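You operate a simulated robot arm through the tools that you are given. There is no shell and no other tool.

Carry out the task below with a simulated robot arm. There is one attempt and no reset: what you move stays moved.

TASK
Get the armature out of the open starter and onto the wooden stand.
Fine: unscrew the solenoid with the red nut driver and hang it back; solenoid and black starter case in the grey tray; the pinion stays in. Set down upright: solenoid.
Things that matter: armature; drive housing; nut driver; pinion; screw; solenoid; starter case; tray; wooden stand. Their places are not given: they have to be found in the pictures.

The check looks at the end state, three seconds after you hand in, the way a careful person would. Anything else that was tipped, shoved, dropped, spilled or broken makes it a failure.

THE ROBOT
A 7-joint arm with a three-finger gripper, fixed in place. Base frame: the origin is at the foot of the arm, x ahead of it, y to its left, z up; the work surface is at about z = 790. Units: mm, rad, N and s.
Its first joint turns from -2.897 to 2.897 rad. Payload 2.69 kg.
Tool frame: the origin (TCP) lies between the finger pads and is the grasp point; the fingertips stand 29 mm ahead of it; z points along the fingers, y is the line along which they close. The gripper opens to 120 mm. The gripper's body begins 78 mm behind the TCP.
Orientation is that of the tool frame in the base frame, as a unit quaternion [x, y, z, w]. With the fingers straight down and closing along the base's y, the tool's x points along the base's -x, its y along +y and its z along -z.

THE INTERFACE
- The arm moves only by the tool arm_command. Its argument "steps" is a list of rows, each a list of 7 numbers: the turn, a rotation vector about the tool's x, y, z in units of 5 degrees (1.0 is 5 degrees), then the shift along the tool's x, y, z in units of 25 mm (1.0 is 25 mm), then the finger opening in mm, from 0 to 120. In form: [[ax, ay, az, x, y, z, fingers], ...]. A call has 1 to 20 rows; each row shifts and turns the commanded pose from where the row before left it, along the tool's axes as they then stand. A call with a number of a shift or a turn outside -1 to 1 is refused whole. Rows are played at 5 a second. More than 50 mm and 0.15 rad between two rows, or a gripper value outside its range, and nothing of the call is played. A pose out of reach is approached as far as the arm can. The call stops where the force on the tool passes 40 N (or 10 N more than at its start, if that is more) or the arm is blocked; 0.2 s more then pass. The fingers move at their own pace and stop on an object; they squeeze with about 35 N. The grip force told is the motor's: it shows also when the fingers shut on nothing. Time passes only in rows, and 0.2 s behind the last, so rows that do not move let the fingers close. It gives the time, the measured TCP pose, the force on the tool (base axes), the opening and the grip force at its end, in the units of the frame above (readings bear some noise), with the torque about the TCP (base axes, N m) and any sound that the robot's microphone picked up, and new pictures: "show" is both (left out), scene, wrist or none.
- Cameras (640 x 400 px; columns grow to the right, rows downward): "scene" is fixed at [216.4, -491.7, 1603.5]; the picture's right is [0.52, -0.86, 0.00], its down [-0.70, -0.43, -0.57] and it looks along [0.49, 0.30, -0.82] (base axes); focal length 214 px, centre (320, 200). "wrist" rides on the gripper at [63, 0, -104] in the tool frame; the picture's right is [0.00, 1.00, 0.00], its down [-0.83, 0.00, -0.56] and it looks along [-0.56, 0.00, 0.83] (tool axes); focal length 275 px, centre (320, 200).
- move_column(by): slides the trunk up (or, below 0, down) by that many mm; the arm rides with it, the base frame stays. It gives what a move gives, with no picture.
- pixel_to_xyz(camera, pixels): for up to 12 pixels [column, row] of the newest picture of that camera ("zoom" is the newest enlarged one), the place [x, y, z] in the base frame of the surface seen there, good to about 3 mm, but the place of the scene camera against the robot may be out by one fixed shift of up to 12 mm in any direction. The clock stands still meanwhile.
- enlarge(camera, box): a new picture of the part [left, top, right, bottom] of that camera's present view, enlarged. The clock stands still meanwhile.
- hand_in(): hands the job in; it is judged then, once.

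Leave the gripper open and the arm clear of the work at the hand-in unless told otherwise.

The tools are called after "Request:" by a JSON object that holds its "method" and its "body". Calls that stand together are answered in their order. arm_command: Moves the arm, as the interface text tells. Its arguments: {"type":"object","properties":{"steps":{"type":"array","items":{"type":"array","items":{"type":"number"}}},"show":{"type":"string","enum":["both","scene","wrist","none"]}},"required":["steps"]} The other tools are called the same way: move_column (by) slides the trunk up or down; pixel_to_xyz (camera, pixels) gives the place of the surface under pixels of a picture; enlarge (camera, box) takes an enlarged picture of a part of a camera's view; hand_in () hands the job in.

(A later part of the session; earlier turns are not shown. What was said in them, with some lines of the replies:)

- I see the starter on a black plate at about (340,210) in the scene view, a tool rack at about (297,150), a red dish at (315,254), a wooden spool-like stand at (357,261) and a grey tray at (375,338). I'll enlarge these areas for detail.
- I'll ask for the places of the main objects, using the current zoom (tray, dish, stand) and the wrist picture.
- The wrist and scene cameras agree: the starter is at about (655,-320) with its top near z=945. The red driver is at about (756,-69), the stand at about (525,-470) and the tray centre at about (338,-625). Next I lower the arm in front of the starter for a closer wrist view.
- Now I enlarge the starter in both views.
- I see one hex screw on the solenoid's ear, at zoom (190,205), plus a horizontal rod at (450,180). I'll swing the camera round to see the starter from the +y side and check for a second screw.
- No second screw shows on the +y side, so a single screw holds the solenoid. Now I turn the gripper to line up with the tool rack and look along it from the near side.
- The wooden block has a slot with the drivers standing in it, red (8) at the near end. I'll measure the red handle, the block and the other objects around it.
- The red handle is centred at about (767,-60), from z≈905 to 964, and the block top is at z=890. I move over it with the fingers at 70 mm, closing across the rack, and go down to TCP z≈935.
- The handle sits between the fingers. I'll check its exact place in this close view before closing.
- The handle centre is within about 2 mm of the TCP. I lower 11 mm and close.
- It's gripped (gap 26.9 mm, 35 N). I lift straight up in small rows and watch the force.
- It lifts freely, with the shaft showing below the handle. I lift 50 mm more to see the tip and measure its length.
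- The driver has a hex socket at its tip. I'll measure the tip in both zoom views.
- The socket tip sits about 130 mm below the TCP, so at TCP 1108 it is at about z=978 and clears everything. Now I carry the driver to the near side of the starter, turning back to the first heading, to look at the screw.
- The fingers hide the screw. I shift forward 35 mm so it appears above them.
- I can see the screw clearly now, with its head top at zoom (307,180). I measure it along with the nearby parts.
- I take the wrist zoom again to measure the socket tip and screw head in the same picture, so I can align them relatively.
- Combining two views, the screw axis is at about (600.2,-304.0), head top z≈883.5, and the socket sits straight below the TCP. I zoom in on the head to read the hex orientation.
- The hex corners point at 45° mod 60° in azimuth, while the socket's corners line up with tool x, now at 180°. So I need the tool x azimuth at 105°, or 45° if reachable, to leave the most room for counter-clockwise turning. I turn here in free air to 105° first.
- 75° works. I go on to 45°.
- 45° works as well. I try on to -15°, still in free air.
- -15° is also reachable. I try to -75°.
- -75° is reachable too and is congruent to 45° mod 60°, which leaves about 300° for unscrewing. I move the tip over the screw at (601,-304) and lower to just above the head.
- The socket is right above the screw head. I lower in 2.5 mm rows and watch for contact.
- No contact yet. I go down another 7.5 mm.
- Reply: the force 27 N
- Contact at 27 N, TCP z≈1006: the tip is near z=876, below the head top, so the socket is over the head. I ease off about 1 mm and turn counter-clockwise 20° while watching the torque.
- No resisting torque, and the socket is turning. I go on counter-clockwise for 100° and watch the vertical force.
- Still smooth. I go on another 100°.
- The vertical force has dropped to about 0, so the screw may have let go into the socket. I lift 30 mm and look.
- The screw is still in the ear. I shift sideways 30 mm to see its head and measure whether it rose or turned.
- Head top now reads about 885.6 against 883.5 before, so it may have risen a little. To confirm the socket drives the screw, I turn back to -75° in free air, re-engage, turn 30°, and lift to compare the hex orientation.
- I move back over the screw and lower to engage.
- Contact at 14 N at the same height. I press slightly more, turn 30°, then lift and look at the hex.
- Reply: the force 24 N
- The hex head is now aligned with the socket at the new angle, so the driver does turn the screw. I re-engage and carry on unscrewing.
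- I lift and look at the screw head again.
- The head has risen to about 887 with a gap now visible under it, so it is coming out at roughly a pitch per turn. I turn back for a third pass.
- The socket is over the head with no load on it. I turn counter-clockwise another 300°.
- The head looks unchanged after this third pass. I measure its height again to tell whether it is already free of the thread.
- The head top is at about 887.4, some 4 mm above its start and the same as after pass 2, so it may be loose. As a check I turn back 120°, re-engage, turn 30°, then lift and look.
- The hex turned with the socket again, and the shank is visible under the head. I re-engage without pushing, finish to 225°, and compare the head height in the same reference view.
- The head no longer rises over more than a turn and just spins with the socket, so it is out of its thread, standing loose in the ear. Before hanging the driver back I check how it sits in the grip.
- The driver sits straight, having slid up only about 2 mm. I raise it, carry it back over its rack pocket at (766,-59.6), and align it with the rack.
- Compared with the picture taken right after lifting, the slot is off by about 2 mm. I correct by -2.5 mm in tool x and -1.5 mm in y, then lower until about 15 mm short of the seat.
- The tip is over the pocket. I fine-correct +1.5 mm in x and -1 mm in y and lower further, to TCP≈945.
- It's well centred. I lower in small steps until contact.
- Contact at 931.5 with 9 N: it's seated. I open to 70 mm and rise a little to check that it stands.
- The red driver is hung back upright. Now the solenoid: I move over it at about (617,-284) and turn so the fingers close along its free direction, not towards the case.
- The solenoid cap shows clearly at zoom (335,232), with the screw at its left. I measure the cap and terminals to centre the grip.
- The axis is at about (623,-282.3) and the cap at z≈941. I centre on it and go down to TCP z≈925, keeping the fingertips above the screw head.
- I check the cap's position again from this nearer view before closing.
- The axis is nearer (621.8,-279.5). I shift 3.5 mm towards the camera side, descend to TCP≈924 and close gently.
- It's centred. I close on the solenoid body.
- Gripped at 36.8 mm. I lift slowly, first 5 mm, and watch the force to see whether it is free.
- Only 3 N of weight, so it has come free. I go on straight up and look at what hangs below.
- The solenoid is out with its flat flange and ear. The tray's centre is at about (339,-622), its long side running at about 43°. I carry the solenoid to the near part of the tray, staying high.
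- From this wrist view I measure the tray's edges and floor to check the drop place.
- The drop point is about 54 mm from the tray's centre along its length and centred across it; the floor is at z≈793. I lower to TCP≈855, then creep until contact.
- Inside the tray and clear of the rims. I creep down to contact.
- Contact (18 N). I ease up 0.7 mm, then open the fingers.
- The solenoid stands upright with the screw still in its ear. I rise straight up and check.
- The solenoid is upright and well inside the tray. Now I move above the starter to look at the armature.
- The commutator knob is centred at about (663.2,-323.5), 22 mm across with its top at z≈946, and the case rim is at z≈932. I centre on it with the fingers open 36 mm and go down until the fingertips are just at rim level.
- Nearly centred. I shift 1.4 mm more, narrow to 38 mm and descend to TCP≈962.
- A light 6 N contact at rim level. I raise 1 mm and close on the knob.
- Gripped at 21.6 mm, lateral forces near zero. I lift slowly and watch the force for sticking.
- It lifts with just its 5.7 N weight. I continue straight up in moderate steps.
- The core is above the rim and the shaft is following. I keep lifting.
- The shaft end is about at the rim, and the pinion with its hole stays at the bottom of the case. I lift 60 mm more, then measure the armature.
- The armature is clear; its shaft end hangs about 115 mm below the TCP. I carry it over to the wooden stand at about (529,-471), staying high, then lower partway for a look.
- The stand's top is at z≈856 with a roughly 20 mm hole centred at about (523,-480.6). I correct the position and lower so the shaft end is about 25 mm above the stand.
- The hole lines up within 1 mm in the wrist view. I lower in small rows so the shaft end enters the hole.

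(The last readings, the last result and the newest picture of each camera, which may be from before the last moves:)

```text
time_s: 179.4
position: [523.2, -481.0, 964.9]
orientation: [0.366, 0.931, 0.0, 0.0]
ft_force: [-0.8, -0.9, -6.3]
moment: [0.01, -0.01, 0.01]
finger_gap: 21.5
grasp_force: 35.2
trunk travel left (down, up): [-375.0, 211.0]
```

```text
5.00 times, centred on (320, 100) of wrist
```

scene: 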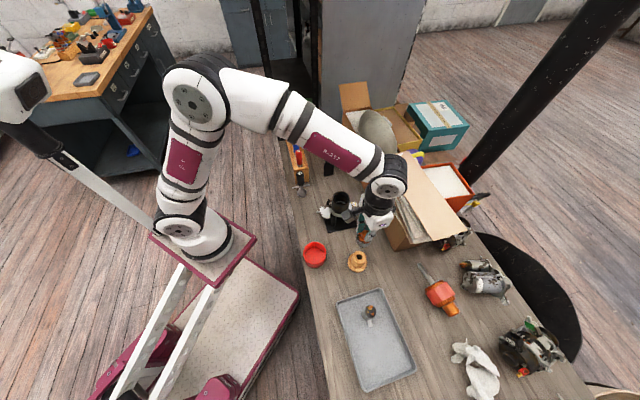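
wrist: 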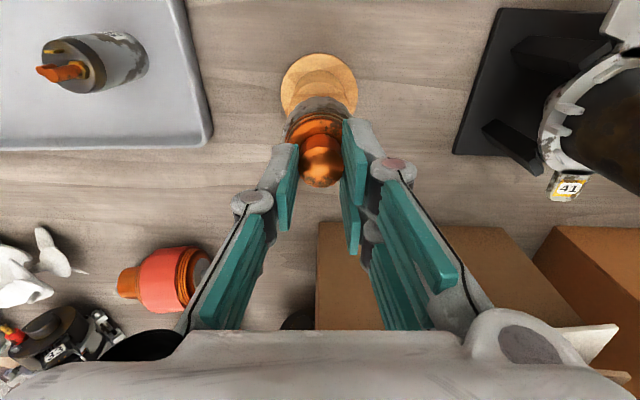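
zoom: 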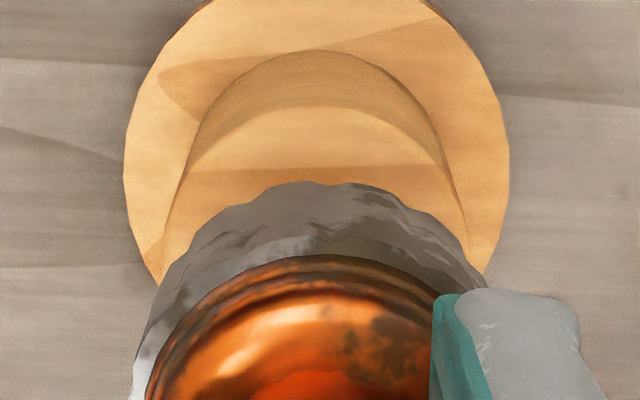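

No contact force, so the shaft is entering. I continue down carefully.

Request:
{"method": "arm_command", "body": {"steps": [[0, 0, 0, 0, 0, 0.15, 8], [0, 0, 0, 0, 0, 0.15, 8], [0, 0, 0, 0, 0, 0.15, 8], [0, 0, 0, 0, 0, 0.15, 8], [0, 0, 0, 0, 0, 0, 8]], "show": "none"}}

Request:
{"method": "enlarge", "body": {"camera": "scene", "box": [335, 230, 380, 275]}}

```text
time_s: 180.6
position: [523.4, -481.7, 949.3]
orientation: [0.366, 0.931, -0.001, 0.001]
ft_force: [-0.3, -0.3, -5.6]
moment: [0.01, -0.01, 0.02]
finger_gap: 21.5
grasp_force: 35.3
trunk travel left (down, up): [-375.0, 211.0]
```

```text
8.89 times, centred on (358, 252) of scene
```

zoom: 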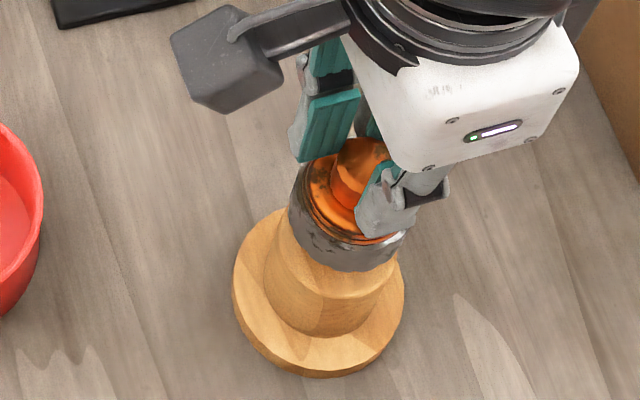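

Request:
{"method": "arm_command", "body": {"steps": [[0, 0, 0, 0, 0, 0.08, 8], [0, 0, 0, 0, 0, 0.08, 8], [0, 0, 0, 0, 0, 0.08, 8], [0, 0, 0, 0, 0, 0, 8]], "show": "none"}}

```text
time_s: 181.6
position: [523.9, -479.9, 944.1]
orientation: [0.366, 0.93, 0.0, 0.0]
ft_force: [0.6, -0.4, -5.4]
moment: [-0.01, -0.01, -0.05]
finger_gap: 21.7
grasp_force: 35.3
trunk travel left (down, up): [-375.0, 211.0]
```

Request:
{"method": "arm_command", "body": {"steps": [[0, 0, 0, 0, 0, 0.06, 8], [0, 0, 0, 0, 0, 0.06, 8], [0, 0, 0, 0, 0, 0.06, 8], [0, 0, 0, 0, 0, 0, 8]], "show": "wrist"}}

Request:
{"method": "enlarge", "body": {"camera": "scene", "box": [335, 230, 380, 275]}}

```text
time_s: 182.6
position: [524.2, -479.3, 938.1]
orientation: [0.367, 0.93, 0.0, 0.0]
ft_force: [0.2, 0.0, -5.4]
moment: [0.03, 0.0, 0.02]
finger_gap: 21.4
grasp_force: 34.9
trunk travel left (down, up): [-375.0, 211.0]
```

wrist: 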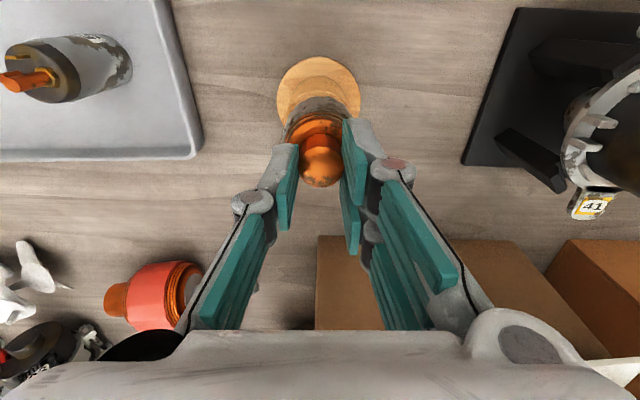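

```text
8.89 times, centred on (358, 252) of scene
```

zoom: 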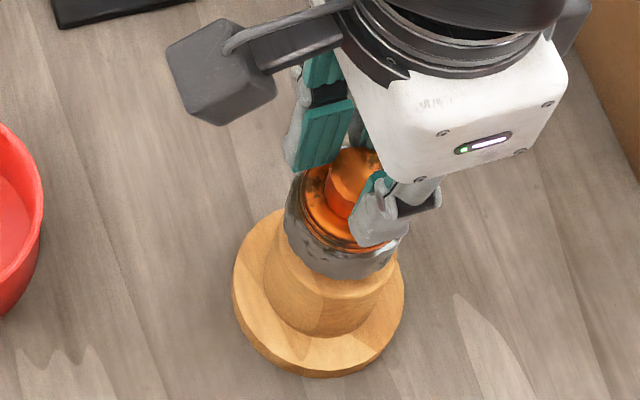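

Still its free weight. I creep on down in small steps.

Request:
{"method": "arm_command", "body": {"steps": [[0, 0, 0, 0, 0, 0.06, 8], [0, 0, 0, 0, 0, 0.06, 8], [0, 0, 0, 0, 0, 0, 8]], "show": "none"}}

```text
time_s: 183.4
position: [523.9, -479.6, 935.6]
orientation: [0.367, 0.93, 0.0, -0.001]
ft_force: [-0.8, -0.1, -6.2]
moment: [-0.04, -0.02, 0.01]
finger_gap: 21.1
grasp_force: 35.8
trunk travel left (down, up): [-375.0, 211.0]
```

Request:
{"method": "arm_command", "body": {"steps": [[0, 0, 0, 0, 0, 0.06, 8], [0, 0, 0, 0, 0, 0.06, 8], [0, 0, 0, 0, 0, 0, 8]], "show": "none"}}

```text
time_s: 184.2
position: [523.6, -479.3, 933.5]
orientation: [0.367, 0.93, 0.0, 0.0]
ft_force: [-0.1, 0.6, -5.9]
moment: [0.01, 0.0, 0.01]
finger_gap: 21.6
grasp_force: 35.2
trunk travel left (down, up): [-375.0, 211.0]
```

Request:
{"method": "arm_command", "body": {"steps": [[0, 0, 0, 0, 0, 0.06, 8], [0, 0, 0, 0, 0, 0.06, 8], [0, 0, 0, 0, 0, 0.06, 8], [0, 0, 0, 0, 0, 0, 8]], "show": "wrist"}}

Request:
{"method": "enlarge", "body": {"camera": "scene", "box": [335, 230, 380, 275]}}

Request:
{"method": "enlarge", "body": {"camera": "wrist", "box": [270, 60, 370, 140]}}

```text
time_s: 185.2
position: [523.6, -480.8, 930.5]
orientation: [0.366, 0.931, 0.0, 0.002]
ft_force: [0.7, 3.6, 24.8]
moment: [0.06, -0.07, -0.02]
finger_gap: 21.6
grasp_force: 34.8
trunk travel left (down, up): [-375.0, 211.0]
```

wrist: 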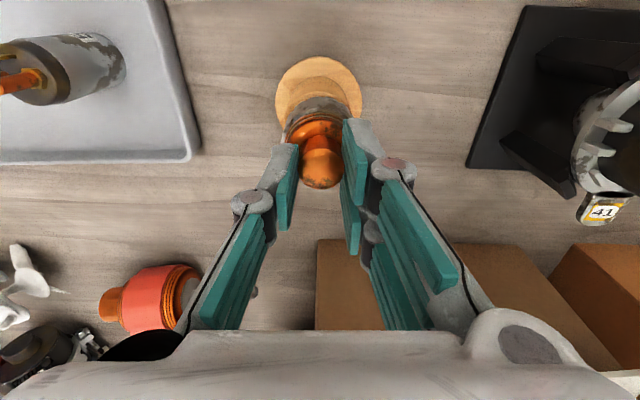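

```text
8.89 times, centred on (358, 252) of scene
```

zoom: 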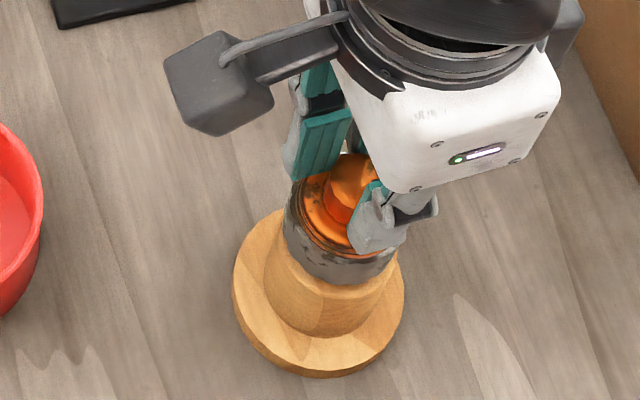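

```text
5.00 times, centred on (320, 100) of wrist
```

zoom: 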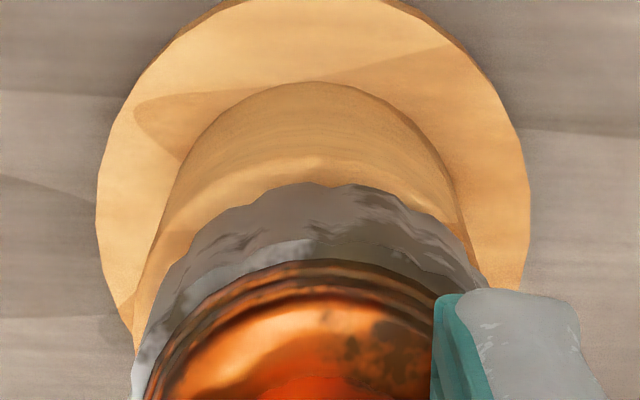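

Contact at 25 N: the core rests on the stand with the shaft in the hole. I ease off 1 mm and open.

Request:
{"method": "arm_command", "body": {"steps": [[0, 0, 0, 0, 0, -0.04, 8], [0, 0, 0, 0, 0, 0, 8], [0, 0, 0, 0, 0, 0, 26], [0, 0, 0, 0, 0, 0, 36], [0, 0, 0, 0, 0, 0, 60], [0, 0, 0, 0, 0, 0, 60], [0, 0, 0, 0, 0, -0.4, 60], [0, 0, 0, 0, 0, -1, 60], [0, 0, 0, 0, 0, -1, 60], [0, 0, 0, 0, 0, -1, 60], [0, 0, 0, 0, 0, -1, 60]]}}

Request:
{"method": "enlarge", "body": {"camera": "scene", "box": [335, 230, 380, 275]}}

Request:
{"method": "enlarge", "body": {"camera": "wrist", "box": [260, 60, 380, 180]}}

```text
time_s: 187.6
position: [523.7, -480.3, 1039.8]
orientation: [0.366, 0.93, 0.0, 0.0]
ft_force: [0.8, -0.6, 0.5]
moment: [-0.01, 0.04, -0.04]
finger_gap: 60.1
grasp_force: 0.0
trunk travel left (down, up): [-375.0, 211.0]
```

scene: 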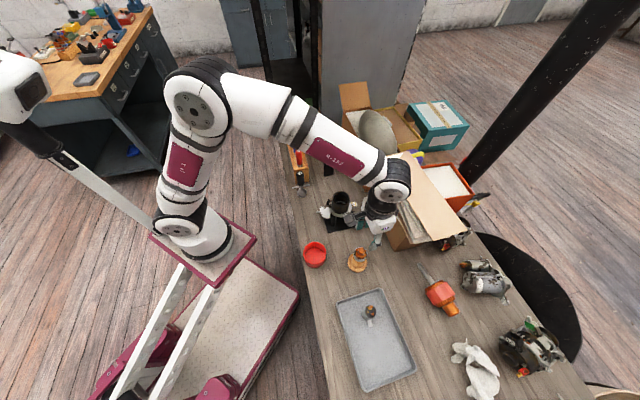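
wrist: 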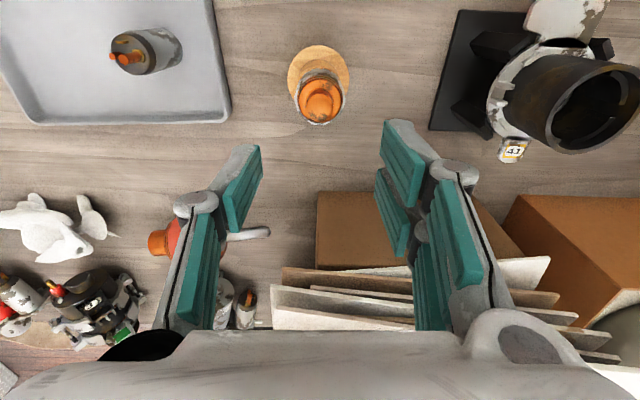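

```text
8.89 times, centred on (358, 252) of scene
```

zoom: 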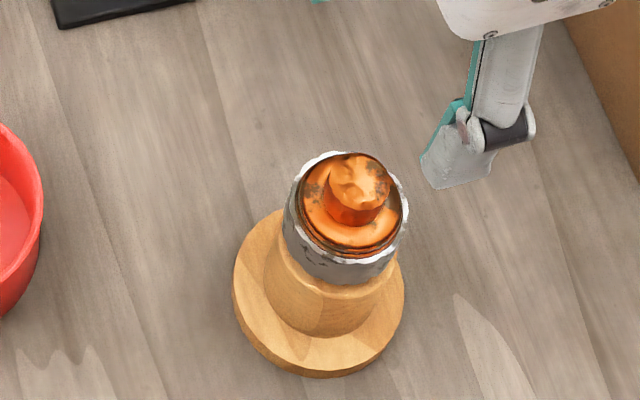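

```text
3.33 times, centred on (320, 120) of wrist
```

zoom: 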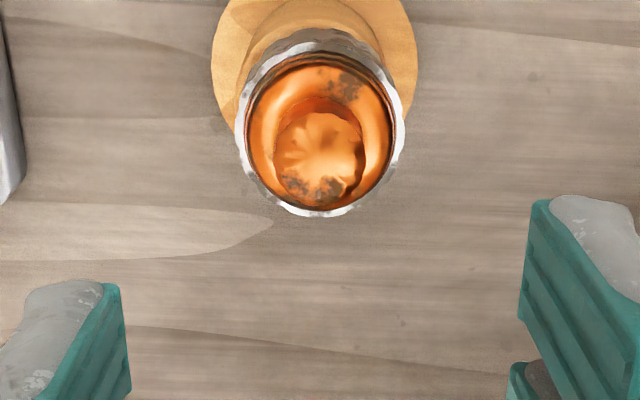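

The armature stands upright on the stand. Now I move back over the starter to look at the case and the pinion.

Request:
{"method": "arm_command", "body": {"steps": [[0, 0, 0, 0.013, 0.932, 0, 100], [0, 0, 0, 0.013, 0.932, 0, 100], [0, 0, 0, 0.013, 0.932, 0, 100], [0, 0, 0, 0.013, 0.932, 0, 100], [0, 0, 0, 0.013, 0.932, 0, 100], [0, 0, 0, 0.013, 0.932, 0, 100], [0, 0, 0, 0.013, 0.932, 0, 100], [0, 0, 0, 0.013, 0.932, 0, 100], [0, 0, 0, 0.013, 0.932, 0, 100], [0, 0, 0, 0, 0, 0, 100]]}}

Request:
{"method": "enlarge", "body": {"camera": "wrist", "box": [250, 50, 390, 190]}}

Request:
{"method": "enlarge", "body": {"camera": "scene", "box": [315, 185, 365, 230]}}

```text
time_s: 189.8
position: [665.5, -324.2, 1041.9]
orientation: [0.366, 0.931, -0.001, 0.0]
ft_force: [-0.1, -0.7, 0.2]
moment: [-0.02, 0.02, -0.01]
finger_gap: 100.1
grasp_force: 0.0
trunk travel left (down, up): [-375.0, 211.0]
```

scene: 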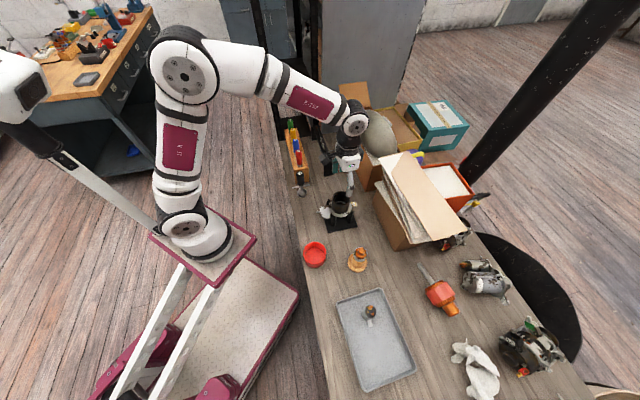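
wrist: 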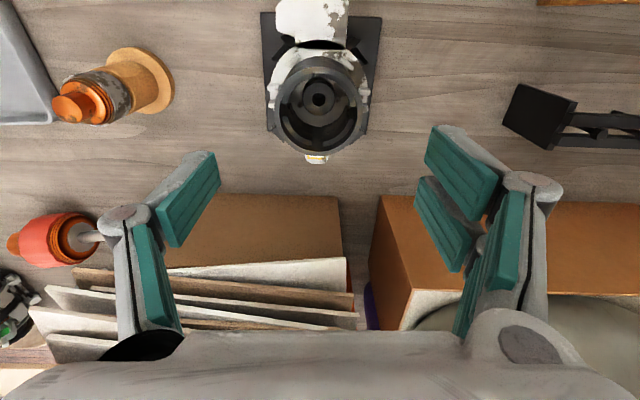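

```text
2.86 times, centred on (320, 120) of wrist
```

zoom: 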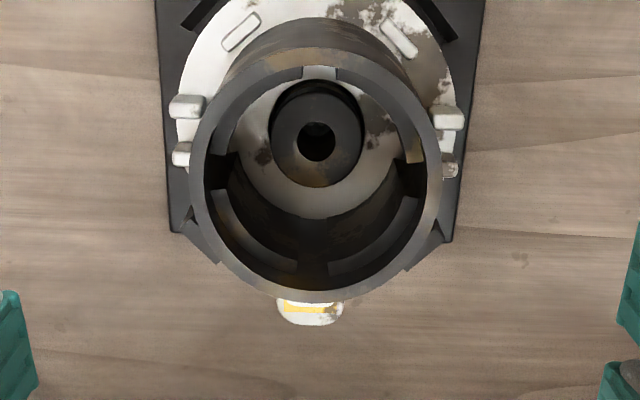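

```text
8.89 times, centred on (340, 208) of scene
```

zoom: 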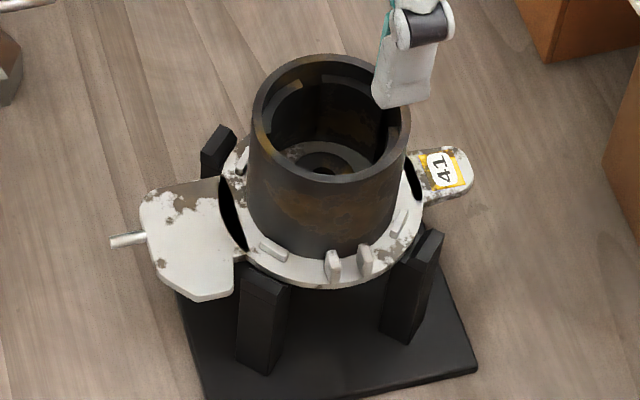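

I see the pinion (dark disc with hole) staying in the housing at the bottom. I measure the rim, the lugs and the case so the fingers stay clear of the lugs.

Request:
{"method": "pixel_to_xyz", "body": {"camera": "zoom", "pixels": [[188, 101], [180, 150], [446, 115], [450, 168], [203, 200], [432, 200], [316, 55], [316, 295], [240, 30], [316, 175], [310, 310], [290, 130]]}}

Request:
{"method": "enlarge", "body": {"camera": "scene", "box": [325, 200, 355, 225]}}

```text
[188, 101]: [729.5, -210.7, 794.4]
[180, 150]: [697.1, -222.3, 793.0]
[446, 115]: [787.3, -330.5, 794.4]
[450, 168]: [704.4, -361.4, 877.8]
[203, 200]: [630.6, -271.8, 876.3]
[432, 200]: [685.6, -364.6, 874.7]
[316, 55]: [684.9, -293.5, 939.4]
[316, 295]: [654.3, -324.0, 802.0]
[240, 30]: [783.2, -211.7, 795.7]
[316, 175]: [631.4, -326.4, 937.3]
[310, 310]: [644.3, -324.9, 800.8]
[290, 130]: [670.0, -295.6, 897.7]
```

```text
16.00 times, centred on (340, 212) of scene
```

zoom: 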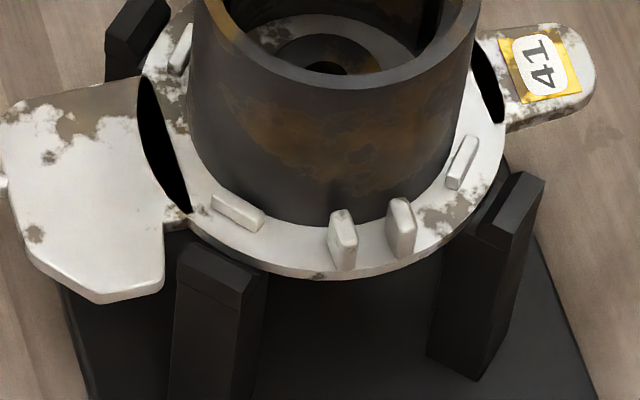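

That used the scene zoom. I re-take the wrist zoom and query that.

Request:
{"method": "enlarge", "body": {"camera": "wrist", "box": [250, 50, 390, 190]}}

Request:
{"method": "pixel_to_xyz", "body": {"camera": "zoom", "pixels": [[188, 101], [180, 150], [446, 115], [450, 168], [203, 200], [432, 200], [316, 58], [316, 292], [240, 30], [290, 130], [310, 310], [316, 90]]}}

```text
2.86 times, centred on (320, 120) of wrist
```

zoom: 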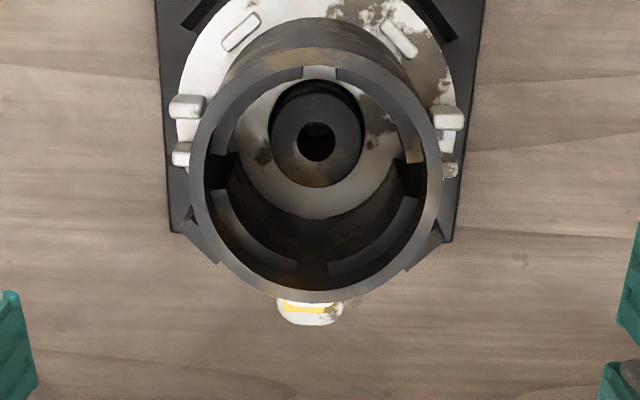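

```text
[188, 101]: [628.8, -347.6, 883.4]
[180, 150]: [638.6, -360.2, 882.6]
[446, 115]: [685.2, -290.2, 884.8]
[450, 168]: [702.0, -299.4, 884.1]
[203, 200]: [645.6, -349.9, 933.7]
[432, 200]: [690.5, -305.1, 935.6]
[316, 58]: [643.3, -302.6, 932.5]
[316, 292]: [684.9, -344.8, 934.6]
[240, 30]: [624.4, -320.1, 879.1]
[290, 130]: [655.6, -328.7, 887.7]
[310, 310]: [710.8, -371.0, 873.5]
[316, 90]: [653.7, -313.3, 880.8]
```

Lug tops are at z≈884 and the rim at ≈934; the case is 68 mm across, centred at about (664,-323.8). I lower with the fingers 100 mm open to TCP≈921, keeping the tips above the lugs.

Request:
{"method": "arm_command", "body": {"steps": [[0, 0, 0, 0.05, -0.03, 0, 100], [0, 0, 0, 0, 0, 0.9, 100], [0, 0, 0, 0, 0, 0.9, 100], [0, 0, 0, 0, 0, 0.9, 100], [0, 0, 0, 0, 0, 0.9, 100], [0, 0, 0, 0, 0, 0.9, 100], [0, 0, 0, 0, 0, 0.3, 100], [0, 0, 0, 0, 0, 0, 100]]}}

Request:
{"method": "enlarge", "body": {"camera": "scene", "box": [315, 185, 365, 230]}}

Request:
{"method": "enlarge", "body": {"camera": "wrist", "box": [200, 80, 440, 280]}}

```text
time_s: 191.6
position: [662.7, -324.6, 919.9]
orientation: [0.367, 0.93, 0.0, 0.0]
ft_force: [0.2, 0.5, 0.5]
moment: [-0.03, 0.05, -0.01]
finger_gap: 100.0
grasp_force: 0.1
trunk travel left (down, up): [-375.0, 211.0]
```

scene: 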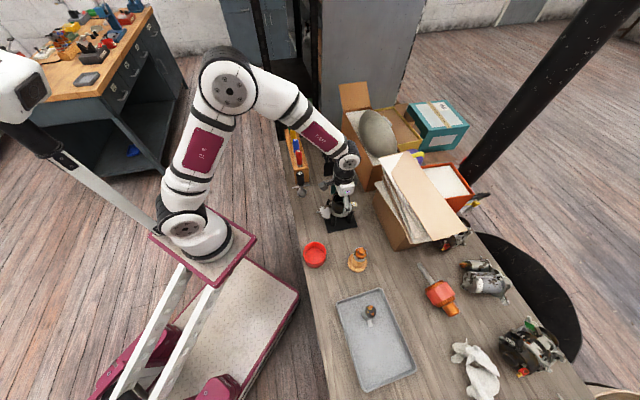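
wrist: 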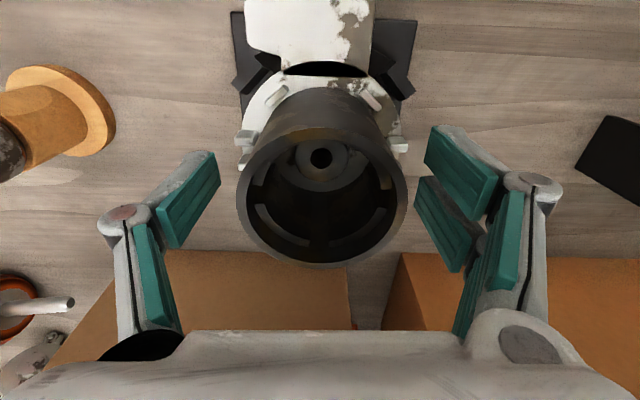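

```text
8.89 times, centred on (340, 208) of scene
```

zoom: 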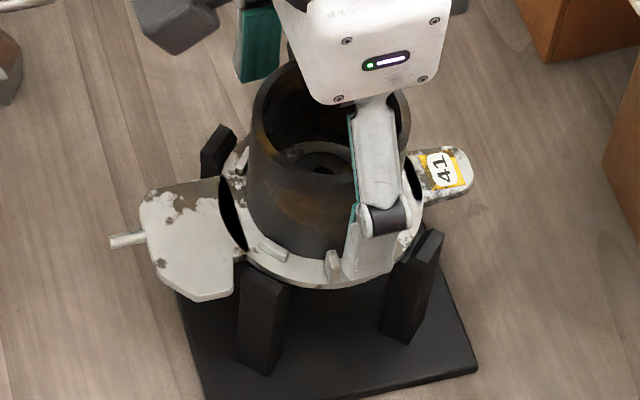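

```text
2.00 times, centred on (320, 180) of wrist
```

zoom: 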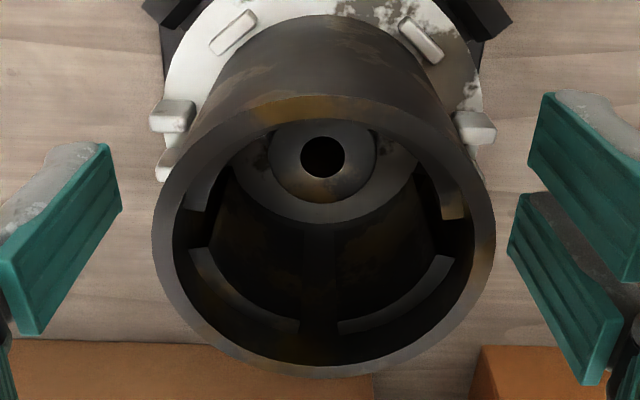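

Fingers straddle the case symmetrically. I close.

Request:
{"method": "arm_command", "body": {"steps": [[0, 0, 0, 0, 0, 0, 80], [0, 0, 0, 0, 0, 0, 72], [0, 0, 0, 0, 0, 0, 50], [0, 0, 0, 0, 0, 0, 50], [0, 0, 0, 0, 0, 0, 50]], "show": "none"}}

Request:
{"method": "arm_command", "body": {"steps": [[0, 0, 0, 0, 0, -0.08, 50], [0, 0, 0, 0, 0, -0.08, 50], [0, 0, 0, 0, 0, -0.08, 50], [0, 0, 0, 0, 0, 0, 50]], "show": "wrist"}}

Request:
{"method": "enlarge", "body": {"camera": "scene", "box": [315, 185, 365, 230]}}

```text
time_s: 192.8
position: [662.9, -323.8, 918.8]
orientation: [0.367, 0.93, 0.0, 0.0]
ft_force: [0.4, 1.1, 1.8]
moment: [0.19, -0.1, 0.0]
finger_gap: 67.0
grasp_force: 35.6
trunk travel left (down, up): [-375.0, 211.0]
```

```text
time_s: 193.8
position: [663.1, -324.7, 925.6]
orientation: [0.366, 0.931, -0.001, 0.0]
ft_force: [0.0, 0.1, -7.3]
moment: [-0.02, 0.02, -0.01]
finger_gap: 66.9
grasp_force: 34.7
trunk travel left (down, up): [-375.0, 211.0]
```

wrist: 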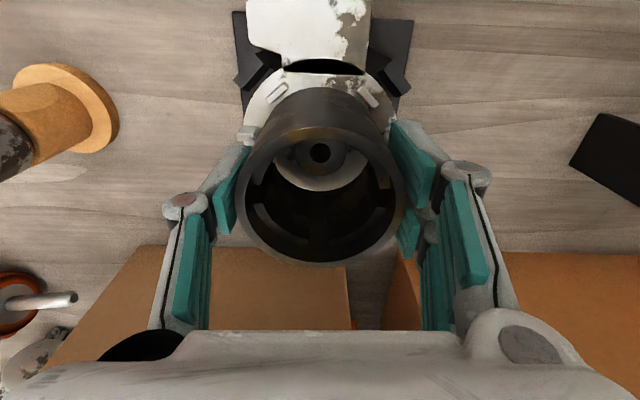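

```text
8.89 times, centred on (340, 208) of scene
```

zoom: 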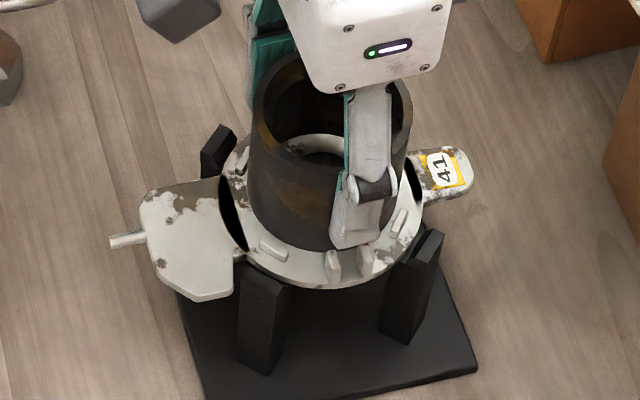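

The case comes up freely (7.3 N). I lift it straight up and check that the pinion stays in.

Request:
{"method": "arm_command", "body": {"steps": [[0, 0, 0, 0, 0, -0.3, 50], [0, 0, 0, 0, 0, -0.4, 50], [0, 0, 0, 0, 0, -0.5, 50], [0, 0, 0, 0, 0, -0.6, 50], [0, 0, 0, 0, 0, -0.8, 50], [0, 0, 0, 0, 0, -0.8, 50], [0, 0, 0, 0, 0, -0.8, 50], [0, 0, 0, 0, 0, 0, 50]]}}

Request:
{"method": "enlarge", "body": {"camera": "scene", "box": [315, 170, 365, 230]}}

Request:
{"method": "enlarge", "body": {"camera": "wrist", "box": [240, 20, 400, 160]}}

```text
time_s: 195.6
position: [661.9, -326.2, 1029.7]
orientation: [0.367, 0.93, 0.0, 0.0]
ft_force: [0.1, 0.4, -7.2]
moment: [-0.04, 0.01, 0.02]
finger_gap: 66.9
grasp_force: 35.0
trunk travel left (down, up): [-375.0, 211.0]
```

scene: 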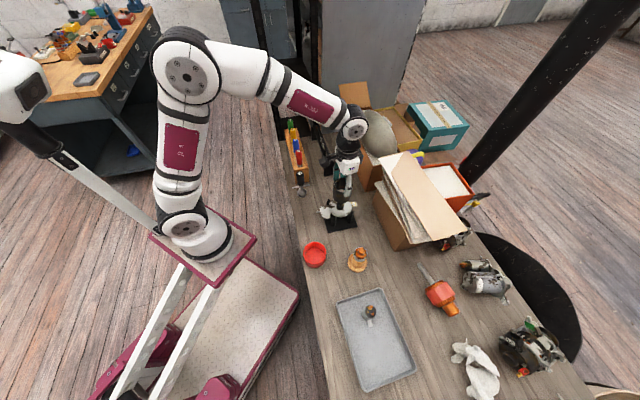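
wrist: 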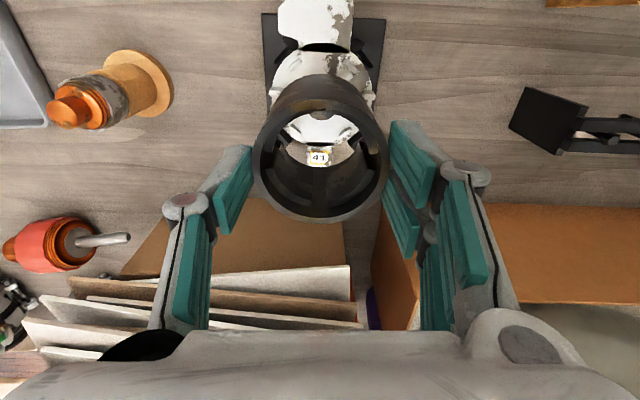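

```text
6.67 times, centred on (340, 200) of scene
```

zoom: 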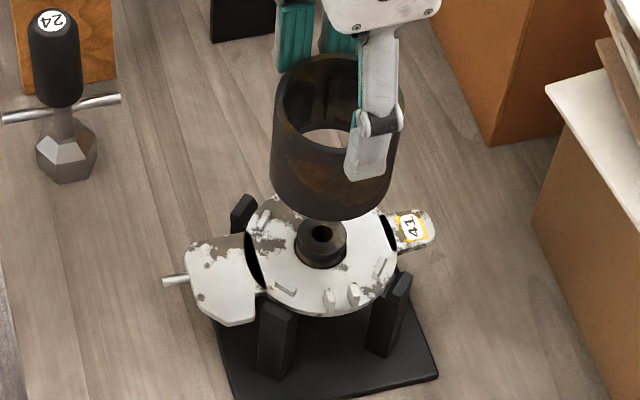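

```text
2.86 times, centred on (320, 90) of wrist
```

zoom: 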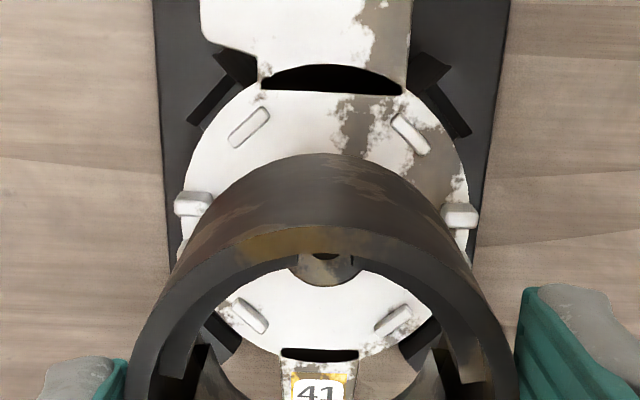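

The pinion stays in the housing. I carry the case high over to the free end of the tray, at about (313,-655).

Request:
{"method": "arm_command", "body": {"steps": [[0, 0, 0, 0.064, -0.962, 0, 50], [0, 0, 0, 0.064, -0.962, 0, 50], [0, 0, 0, 0.064, -0.962, 0, 50], [0, 0, 0, 0.064, -0.962, 0, 50], [0, 0, 0, 0.064, -0.962, 0, 50], [0, 0, 0, 0.064, -0.962, 0, 50], [0, 0, 0, 0.064, -0.962, 0, 50], [0, 0, 0, 0.064, -0.962, 0, 50], [0, 0, 0, 0.064, -0.962, 0, 50], [0, 0, 0, 0.064, -0.962, 0, 50], [0, 0, 0, 0.064, -0.962, 0, 50], [0, 0, 0, 0.064, -0.962, 0, 50], [0, 0, 0, 0.064, -0.962, 0, 50], [0, 0, 0, 0.064, -0.962, 0, 50], [0, 0, 0, 0.064, -0.962, 0, 50], [0, 0, 0, 0.064, -0.962, 0, 50], [0, 0, 0, 0.064, -0.962, 0, 50], [0, 0, 0, 0.064, -0.962, 0, 50], [0, 0, 0, 0.064, -0.962, 0, 50], [0, 0, 0, 0.064, -0.962, 0, 50]]}}

Request:
{"method": "enlarge", "body": {"camera": "wrist", "box": [160, 0, 480, 200]}}

Request:
{"method": "pixel_to_xyz", "body": {"camera": "wrist", "pixels": [[250, 60], [300, 60], [380, 60], [250, 30], [350, 20], [210, 100], [430, 60]]}}

```text
time_s: 199.8
position: [311.0, -655.1, 1029.4]
orientation: [0.366, 0.931, 0.0, 0.0]
ft_force: [1.2, 0.2, -6.0]
moment: [-0.03, 0.06, 0.02]
finger_gap: 66.9
grasp_force: 35.0
trunk travel left (down, up): [-375.0, 211.0]
```

scene: 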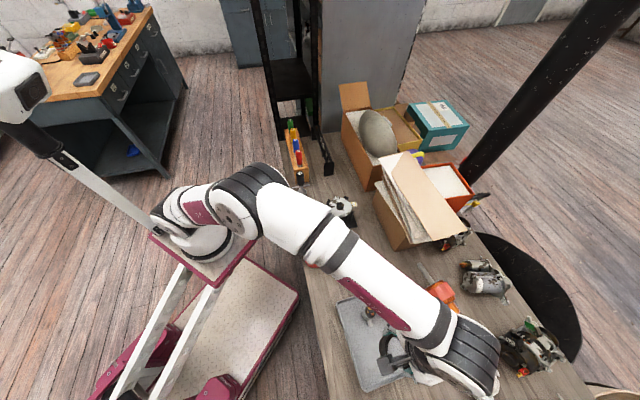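
wrist: 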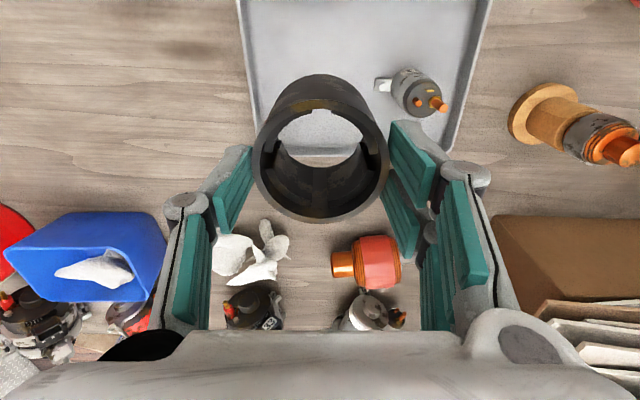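

```text
2.00 times, centred on (320, 100) of wrist
```

zoom: 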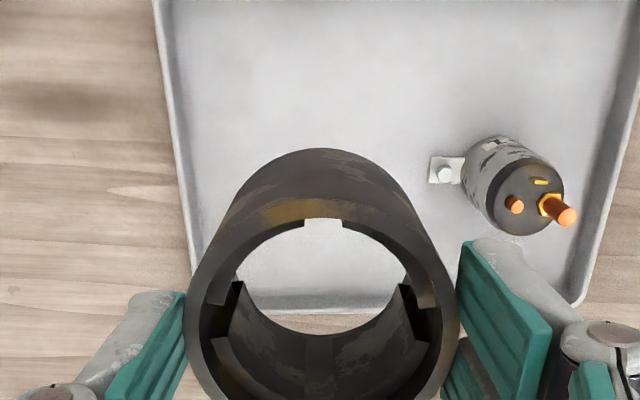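

```text
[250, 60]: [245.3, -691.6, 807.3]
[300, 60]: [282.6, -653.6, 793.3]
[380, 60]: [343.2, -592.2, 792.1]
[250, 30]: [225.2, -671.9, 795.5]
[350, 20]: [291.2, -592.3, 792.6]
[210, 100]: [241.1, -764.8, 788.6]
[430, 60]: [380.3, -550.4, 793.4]
```

The view confirms the drop point is inside the tray, with the solenoid off to the right. I shift 8 mm further from the solenoid and 5 mm inwards, then lower to TCP≈855.

Request:
{"method": "arm_command", "body": {"steps": [[0, 0, 0, -0.2, -0.32, 0, 50], [0, 0, 0, 0, 0, 0.9, 50], [0, 0, 0, 0, 0, 0.9, 50], [0, 0, 0, 0, 0, 0.9, 50], [0, 0, 0, 0, 0, 0.9, 50], [0, 0, 0, 0, 0, 0.9, 50], [0, 0, 0, 0, 0, 0.9, 50], [0, 0, 0, 0, 0, 0.9, 50], [0, 0, 0, 0, 0, 0.6, 50], [0, 0, 0, 0, 0, 0, 50]]}}

Request:
{"method": "enlarge", "body": {"camera": "wrist", "box": [160, 50, 480, 250]}}

Request:
{"method": "enlarge", "body": {"camera": "scene", "box": [325, 290, 425, 390]}}

```text
time_s: 202.0
position: [308.9, -666.4, 861.0]
orientation: [0.366, 0.931, -0.002, 0.002]
ft_force: [3.4, -2.0, 22.0]
moment: [-0.03, -0.14, 0.01]
finger_gap: 67.1
grasp_force: 34.9
trunk travel left (down, up): [-375.0, 211.0]
```

scene: 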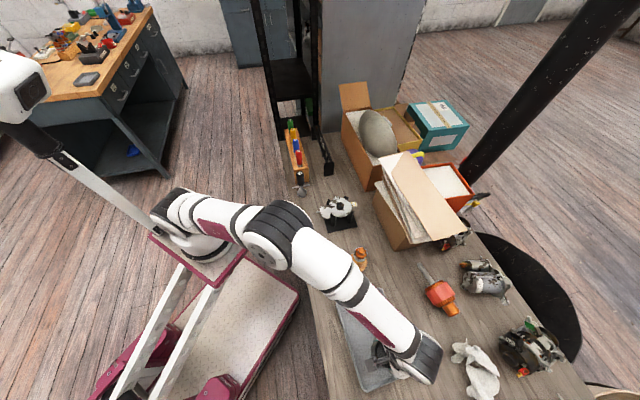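
wrist: 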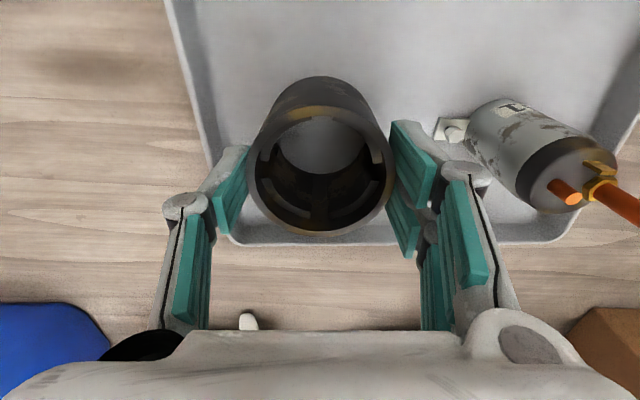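

```text
2.00 times, centred on (320, 150) of wrist
```

zoom: 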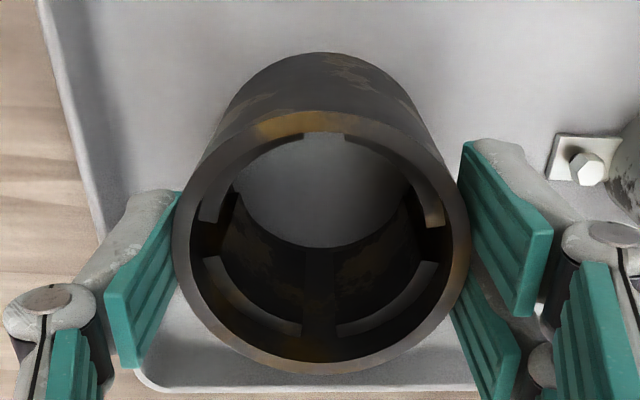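

```text
4.00 times, centred on (375, 340) of scene
```

zoom: 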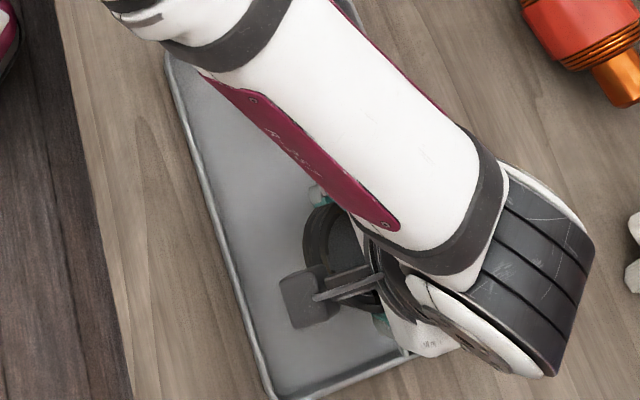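

Contact came earlier than I expected, at TCP 861. I check the rim height and what the case is touching.

Request:
{"method": "enlarge", "body": {"camera": "wrist", "box": [230, 50, 410, 250]}}

Request:
{"method": "pixel_to_xyz", "body": {"camera": "wrist", "pixels": [[320, 107], [252, 180], [388, 180], [320, 232], [320, 85], [290, 95], [320, 150], [330, 130], [320, 65], [270, 120], [250, 241], [180, 60]]}}

```text
2.00 times, centred on (320, 150) of wrist
```

zoom: 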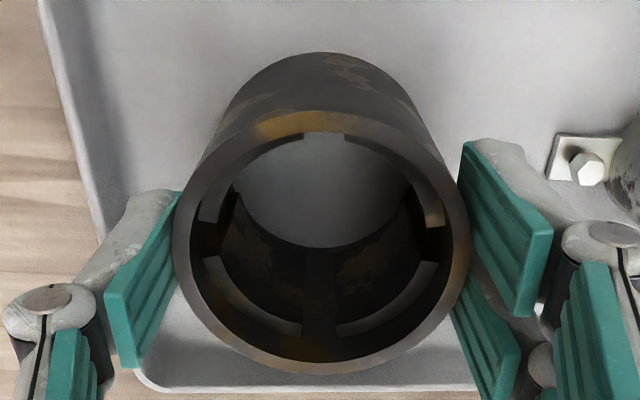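

```text
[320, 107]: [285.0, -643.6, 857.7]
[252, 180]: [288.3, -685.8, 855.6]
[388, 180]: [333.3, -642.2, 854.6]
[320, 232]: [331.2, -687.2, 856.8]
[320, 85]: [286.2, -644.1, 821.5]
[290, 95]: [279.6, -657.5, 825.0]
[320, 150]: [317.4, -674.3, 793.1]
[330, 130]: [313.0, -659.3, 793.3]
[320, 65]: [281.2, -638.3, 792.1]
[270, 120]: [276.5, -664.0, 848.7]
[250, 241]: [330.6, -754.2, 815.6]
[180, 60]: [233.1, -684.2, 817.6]
```

The rim is level at z≈856, the floor is 793 and the tube is 63 mm long. So the case had slipped down a little in the grip and is now standing flat on the tray floor, well inside it. I ease off and open just enough.

Request:
{"method": "arm_command", "body": {"steps": [[0, 0, 0, 0, 0, -0.03, 50], [0, 0, 0, 0, 0, 0, 70], [0, 0, 0, 0, 0, 0, 78], [0, 0, 0, 0, 0, 0, 78], [0, 0, 0, 0, 0, 0, 78]], "show": "wrist"}}

Request:
{"method": "arm_command", "body": {"steps": [[0, 0, 0, 0, 0, -0.4, 78], [0, 0, 0, 0, 0, -0.8, 78], [0, 0, 0, 0, 0, -1, 78], [0, 0, 0, 0, 0, -1, 78], [0, 0, 0, 0, 0, -1, 78], [0, 0, 0, 0, 0, -1, 78], [0, 0, 0, 0, 0, -1, 78], [0, 0, 0, 0, 0, -1, 78]]}}

Request:
{"method": "enlarge", "body": {"camera": "wrist", "box": [200, 20, 440, 170]}}

```text
time_s: 203.2
position: [310.5, -664.8, 859.2]
orientation: [0.366, 0.93, 0.0, 0.0]
ft_force: [-0.4, 0.4, 0.7]
moment: [-0.01, 0.03, -0.01]
finger_gap: 78.2
grasp_force: 0.1
trunk travel left (down, up): [-375.0, 211.0]
```

wrist: 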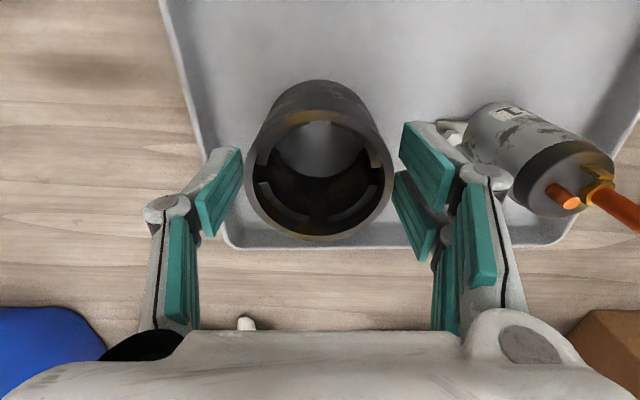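

```text
time_s: 205.0
position: [309.7, -663.0, 1039.0]
orientation: [0.367, 0.93, -0.001, 0.001]
ft_force: [0.1, -0.1, 0.6]
moment: [-0.01, 0.02, 0.01]
finger_gap: 78.4
grasp_force: 0.1
trunk travel left (down, up): [-375.0, 211.0]
```

scene: 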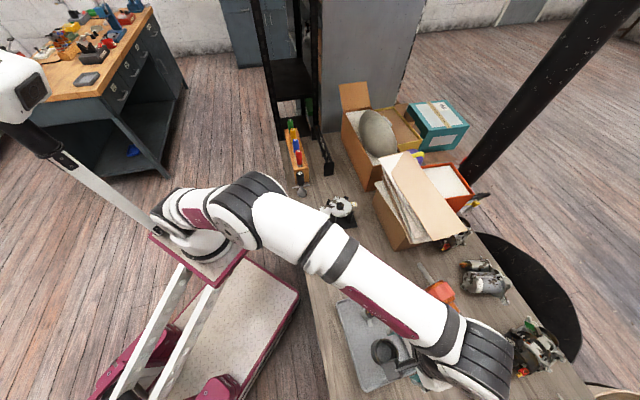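
wrist: 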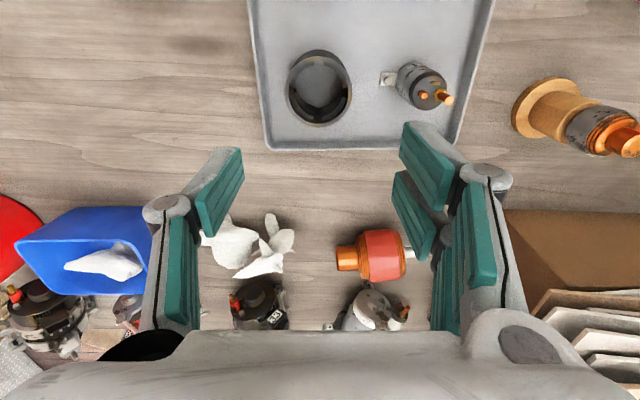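

```text
2.67 times, centred on (320, 95) of wrist
```

zoom: 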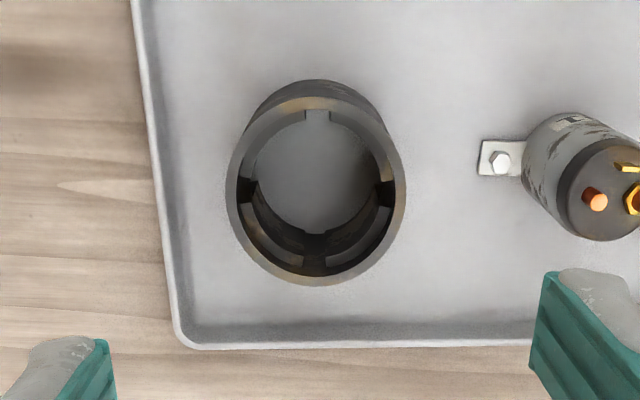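

The case stands in the tray next to the solenoid. Now I retreat up and back to a clear pose and inspect the whole scene.

Request:
{"method": "arm_command", "body": {"steps": [[0, 0, 0, 0, 0, -1, 78], [0, 0, 0, 0, 0, -1, 78], [0, 0, 0, 0.273, 0.96, -0.5, 90], [0, 0, 0, 0.273, 0.96, -0.5, 90], [0, 0, 0, 0.273, 0.96, -0.5, 90], [0, 0, 0, 0.273, 0.96, -0.5, 100], [0, 0, 0, 0.273, 0.96, -0.5, 100], [0, 0, 0, 0.273, 0.96, -0.5, 100], [0, 0, 0, 0.273, 0.96, -0.5, 100], [0, 0, 0, 0.273, 0.96, -0.5, 100], [0, 0, 0, 0.273, 0.96, -0.5, 100], [0, 0, 0, 0.273, 0.96, -0.5, 100], [0, 0, 0, 0.273, 0.96, -0.5, 100], [0, 0, 0, 0.273, 0.96, -0.5, 100], [0, 0, 0, 0.273, 0.96, -0.5, 100], [0, 0, 0, 0.273, 0.96, -0.5, 100], [0, 0, 0, 0.273, 0.96, 0, 100], [0, 0, 0, 0, 0, 0, 100]]}}

Request:
{"method": "enlarge", "body": {"camera": "scene", "box": [320, 240, 430, 390]}}

Request:
{"method": "enlarge", "body": {"camera": "scene", "box": [280, 130, 360, 230]}}

```text
time_s: 208.8
position: [479.4, -329.9, 1264.4]
orientation: [0.367, 0.93, 0.0, 0.001]
ft_force: [0.0, -0.5, 0.0]
moment: [-0.01, -0.02, -0.02]
finger_gap: 100.2
grasp_force: 0.0
trunk travel left (down, up): [-375.0, 211.0]
```

scene: 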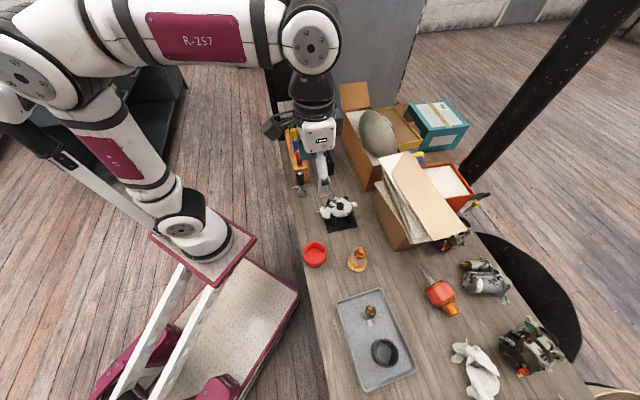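
wrist: 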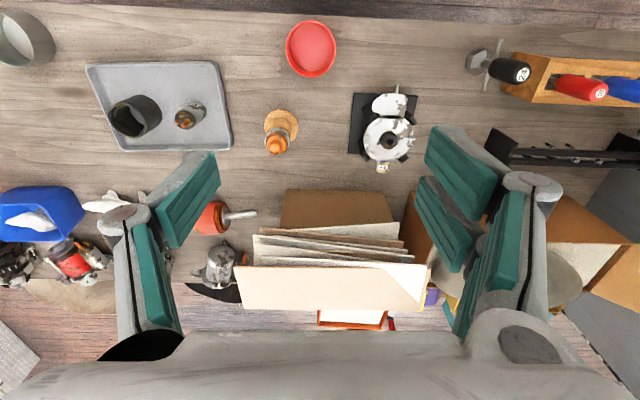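

```text
2.67 times, centred on (375, 315) of scene
```

zoom: 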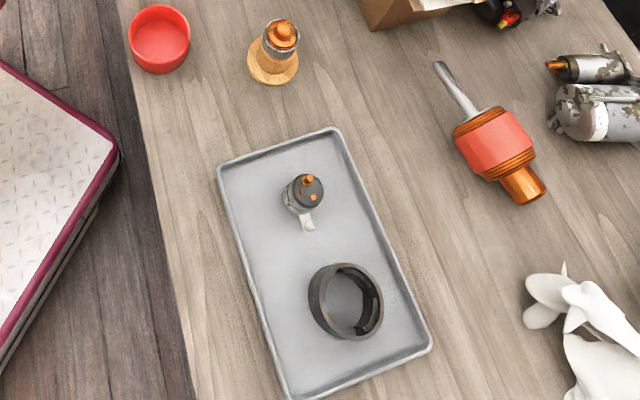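

```text
4.00 times, centred on (320, 180) of scene
```

zoom: 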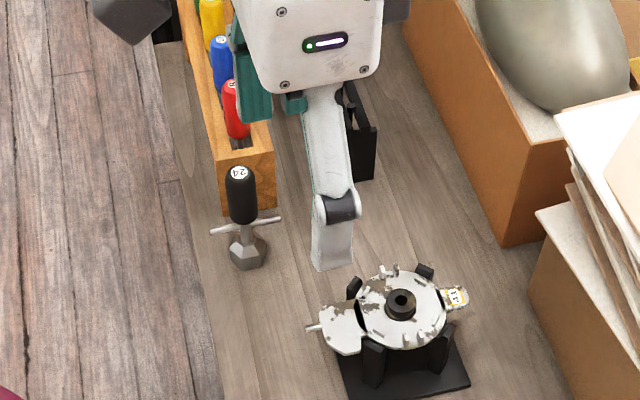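

Everything is in place:
- The armature stands upright on the wooden stand.
- The solenoid stands upright in the tray, with its screw in the ear, and the case stands beside it.
- The pinion is still in the housing.
- The red driver is back in its pocket.

The gripper is open and clear, so I hand in.

Request:
{"method": "hand_in", "body": {}}

```text
The job is handed in.
```

I finished the job and handed it in; the check's verdict hasn't come back. In the last pictures:

- **Armature:** it stands upright on the wooden stand, with its shaft in the hole.
- **Solenoid:** I unscrewed it with the red nut driver, and it stands upright in the grey tray. The loosened screw stayed in the solenoid's ear, so it is in the tray too. You didn't name a place for it, so I left it there.
- **Starter case:** it stands in the tray beside the solenoid. It slipped down about 20 mm in the grip while I carried it, but it landed flat and well inside the tray.
- **Pinion:** it is still in the drive housing.
- **Nut driver:** it hangs back in its rack pocket.

In those pictures nothing else looks moved or tipped. I left the gripper open and the arm clear of the work.
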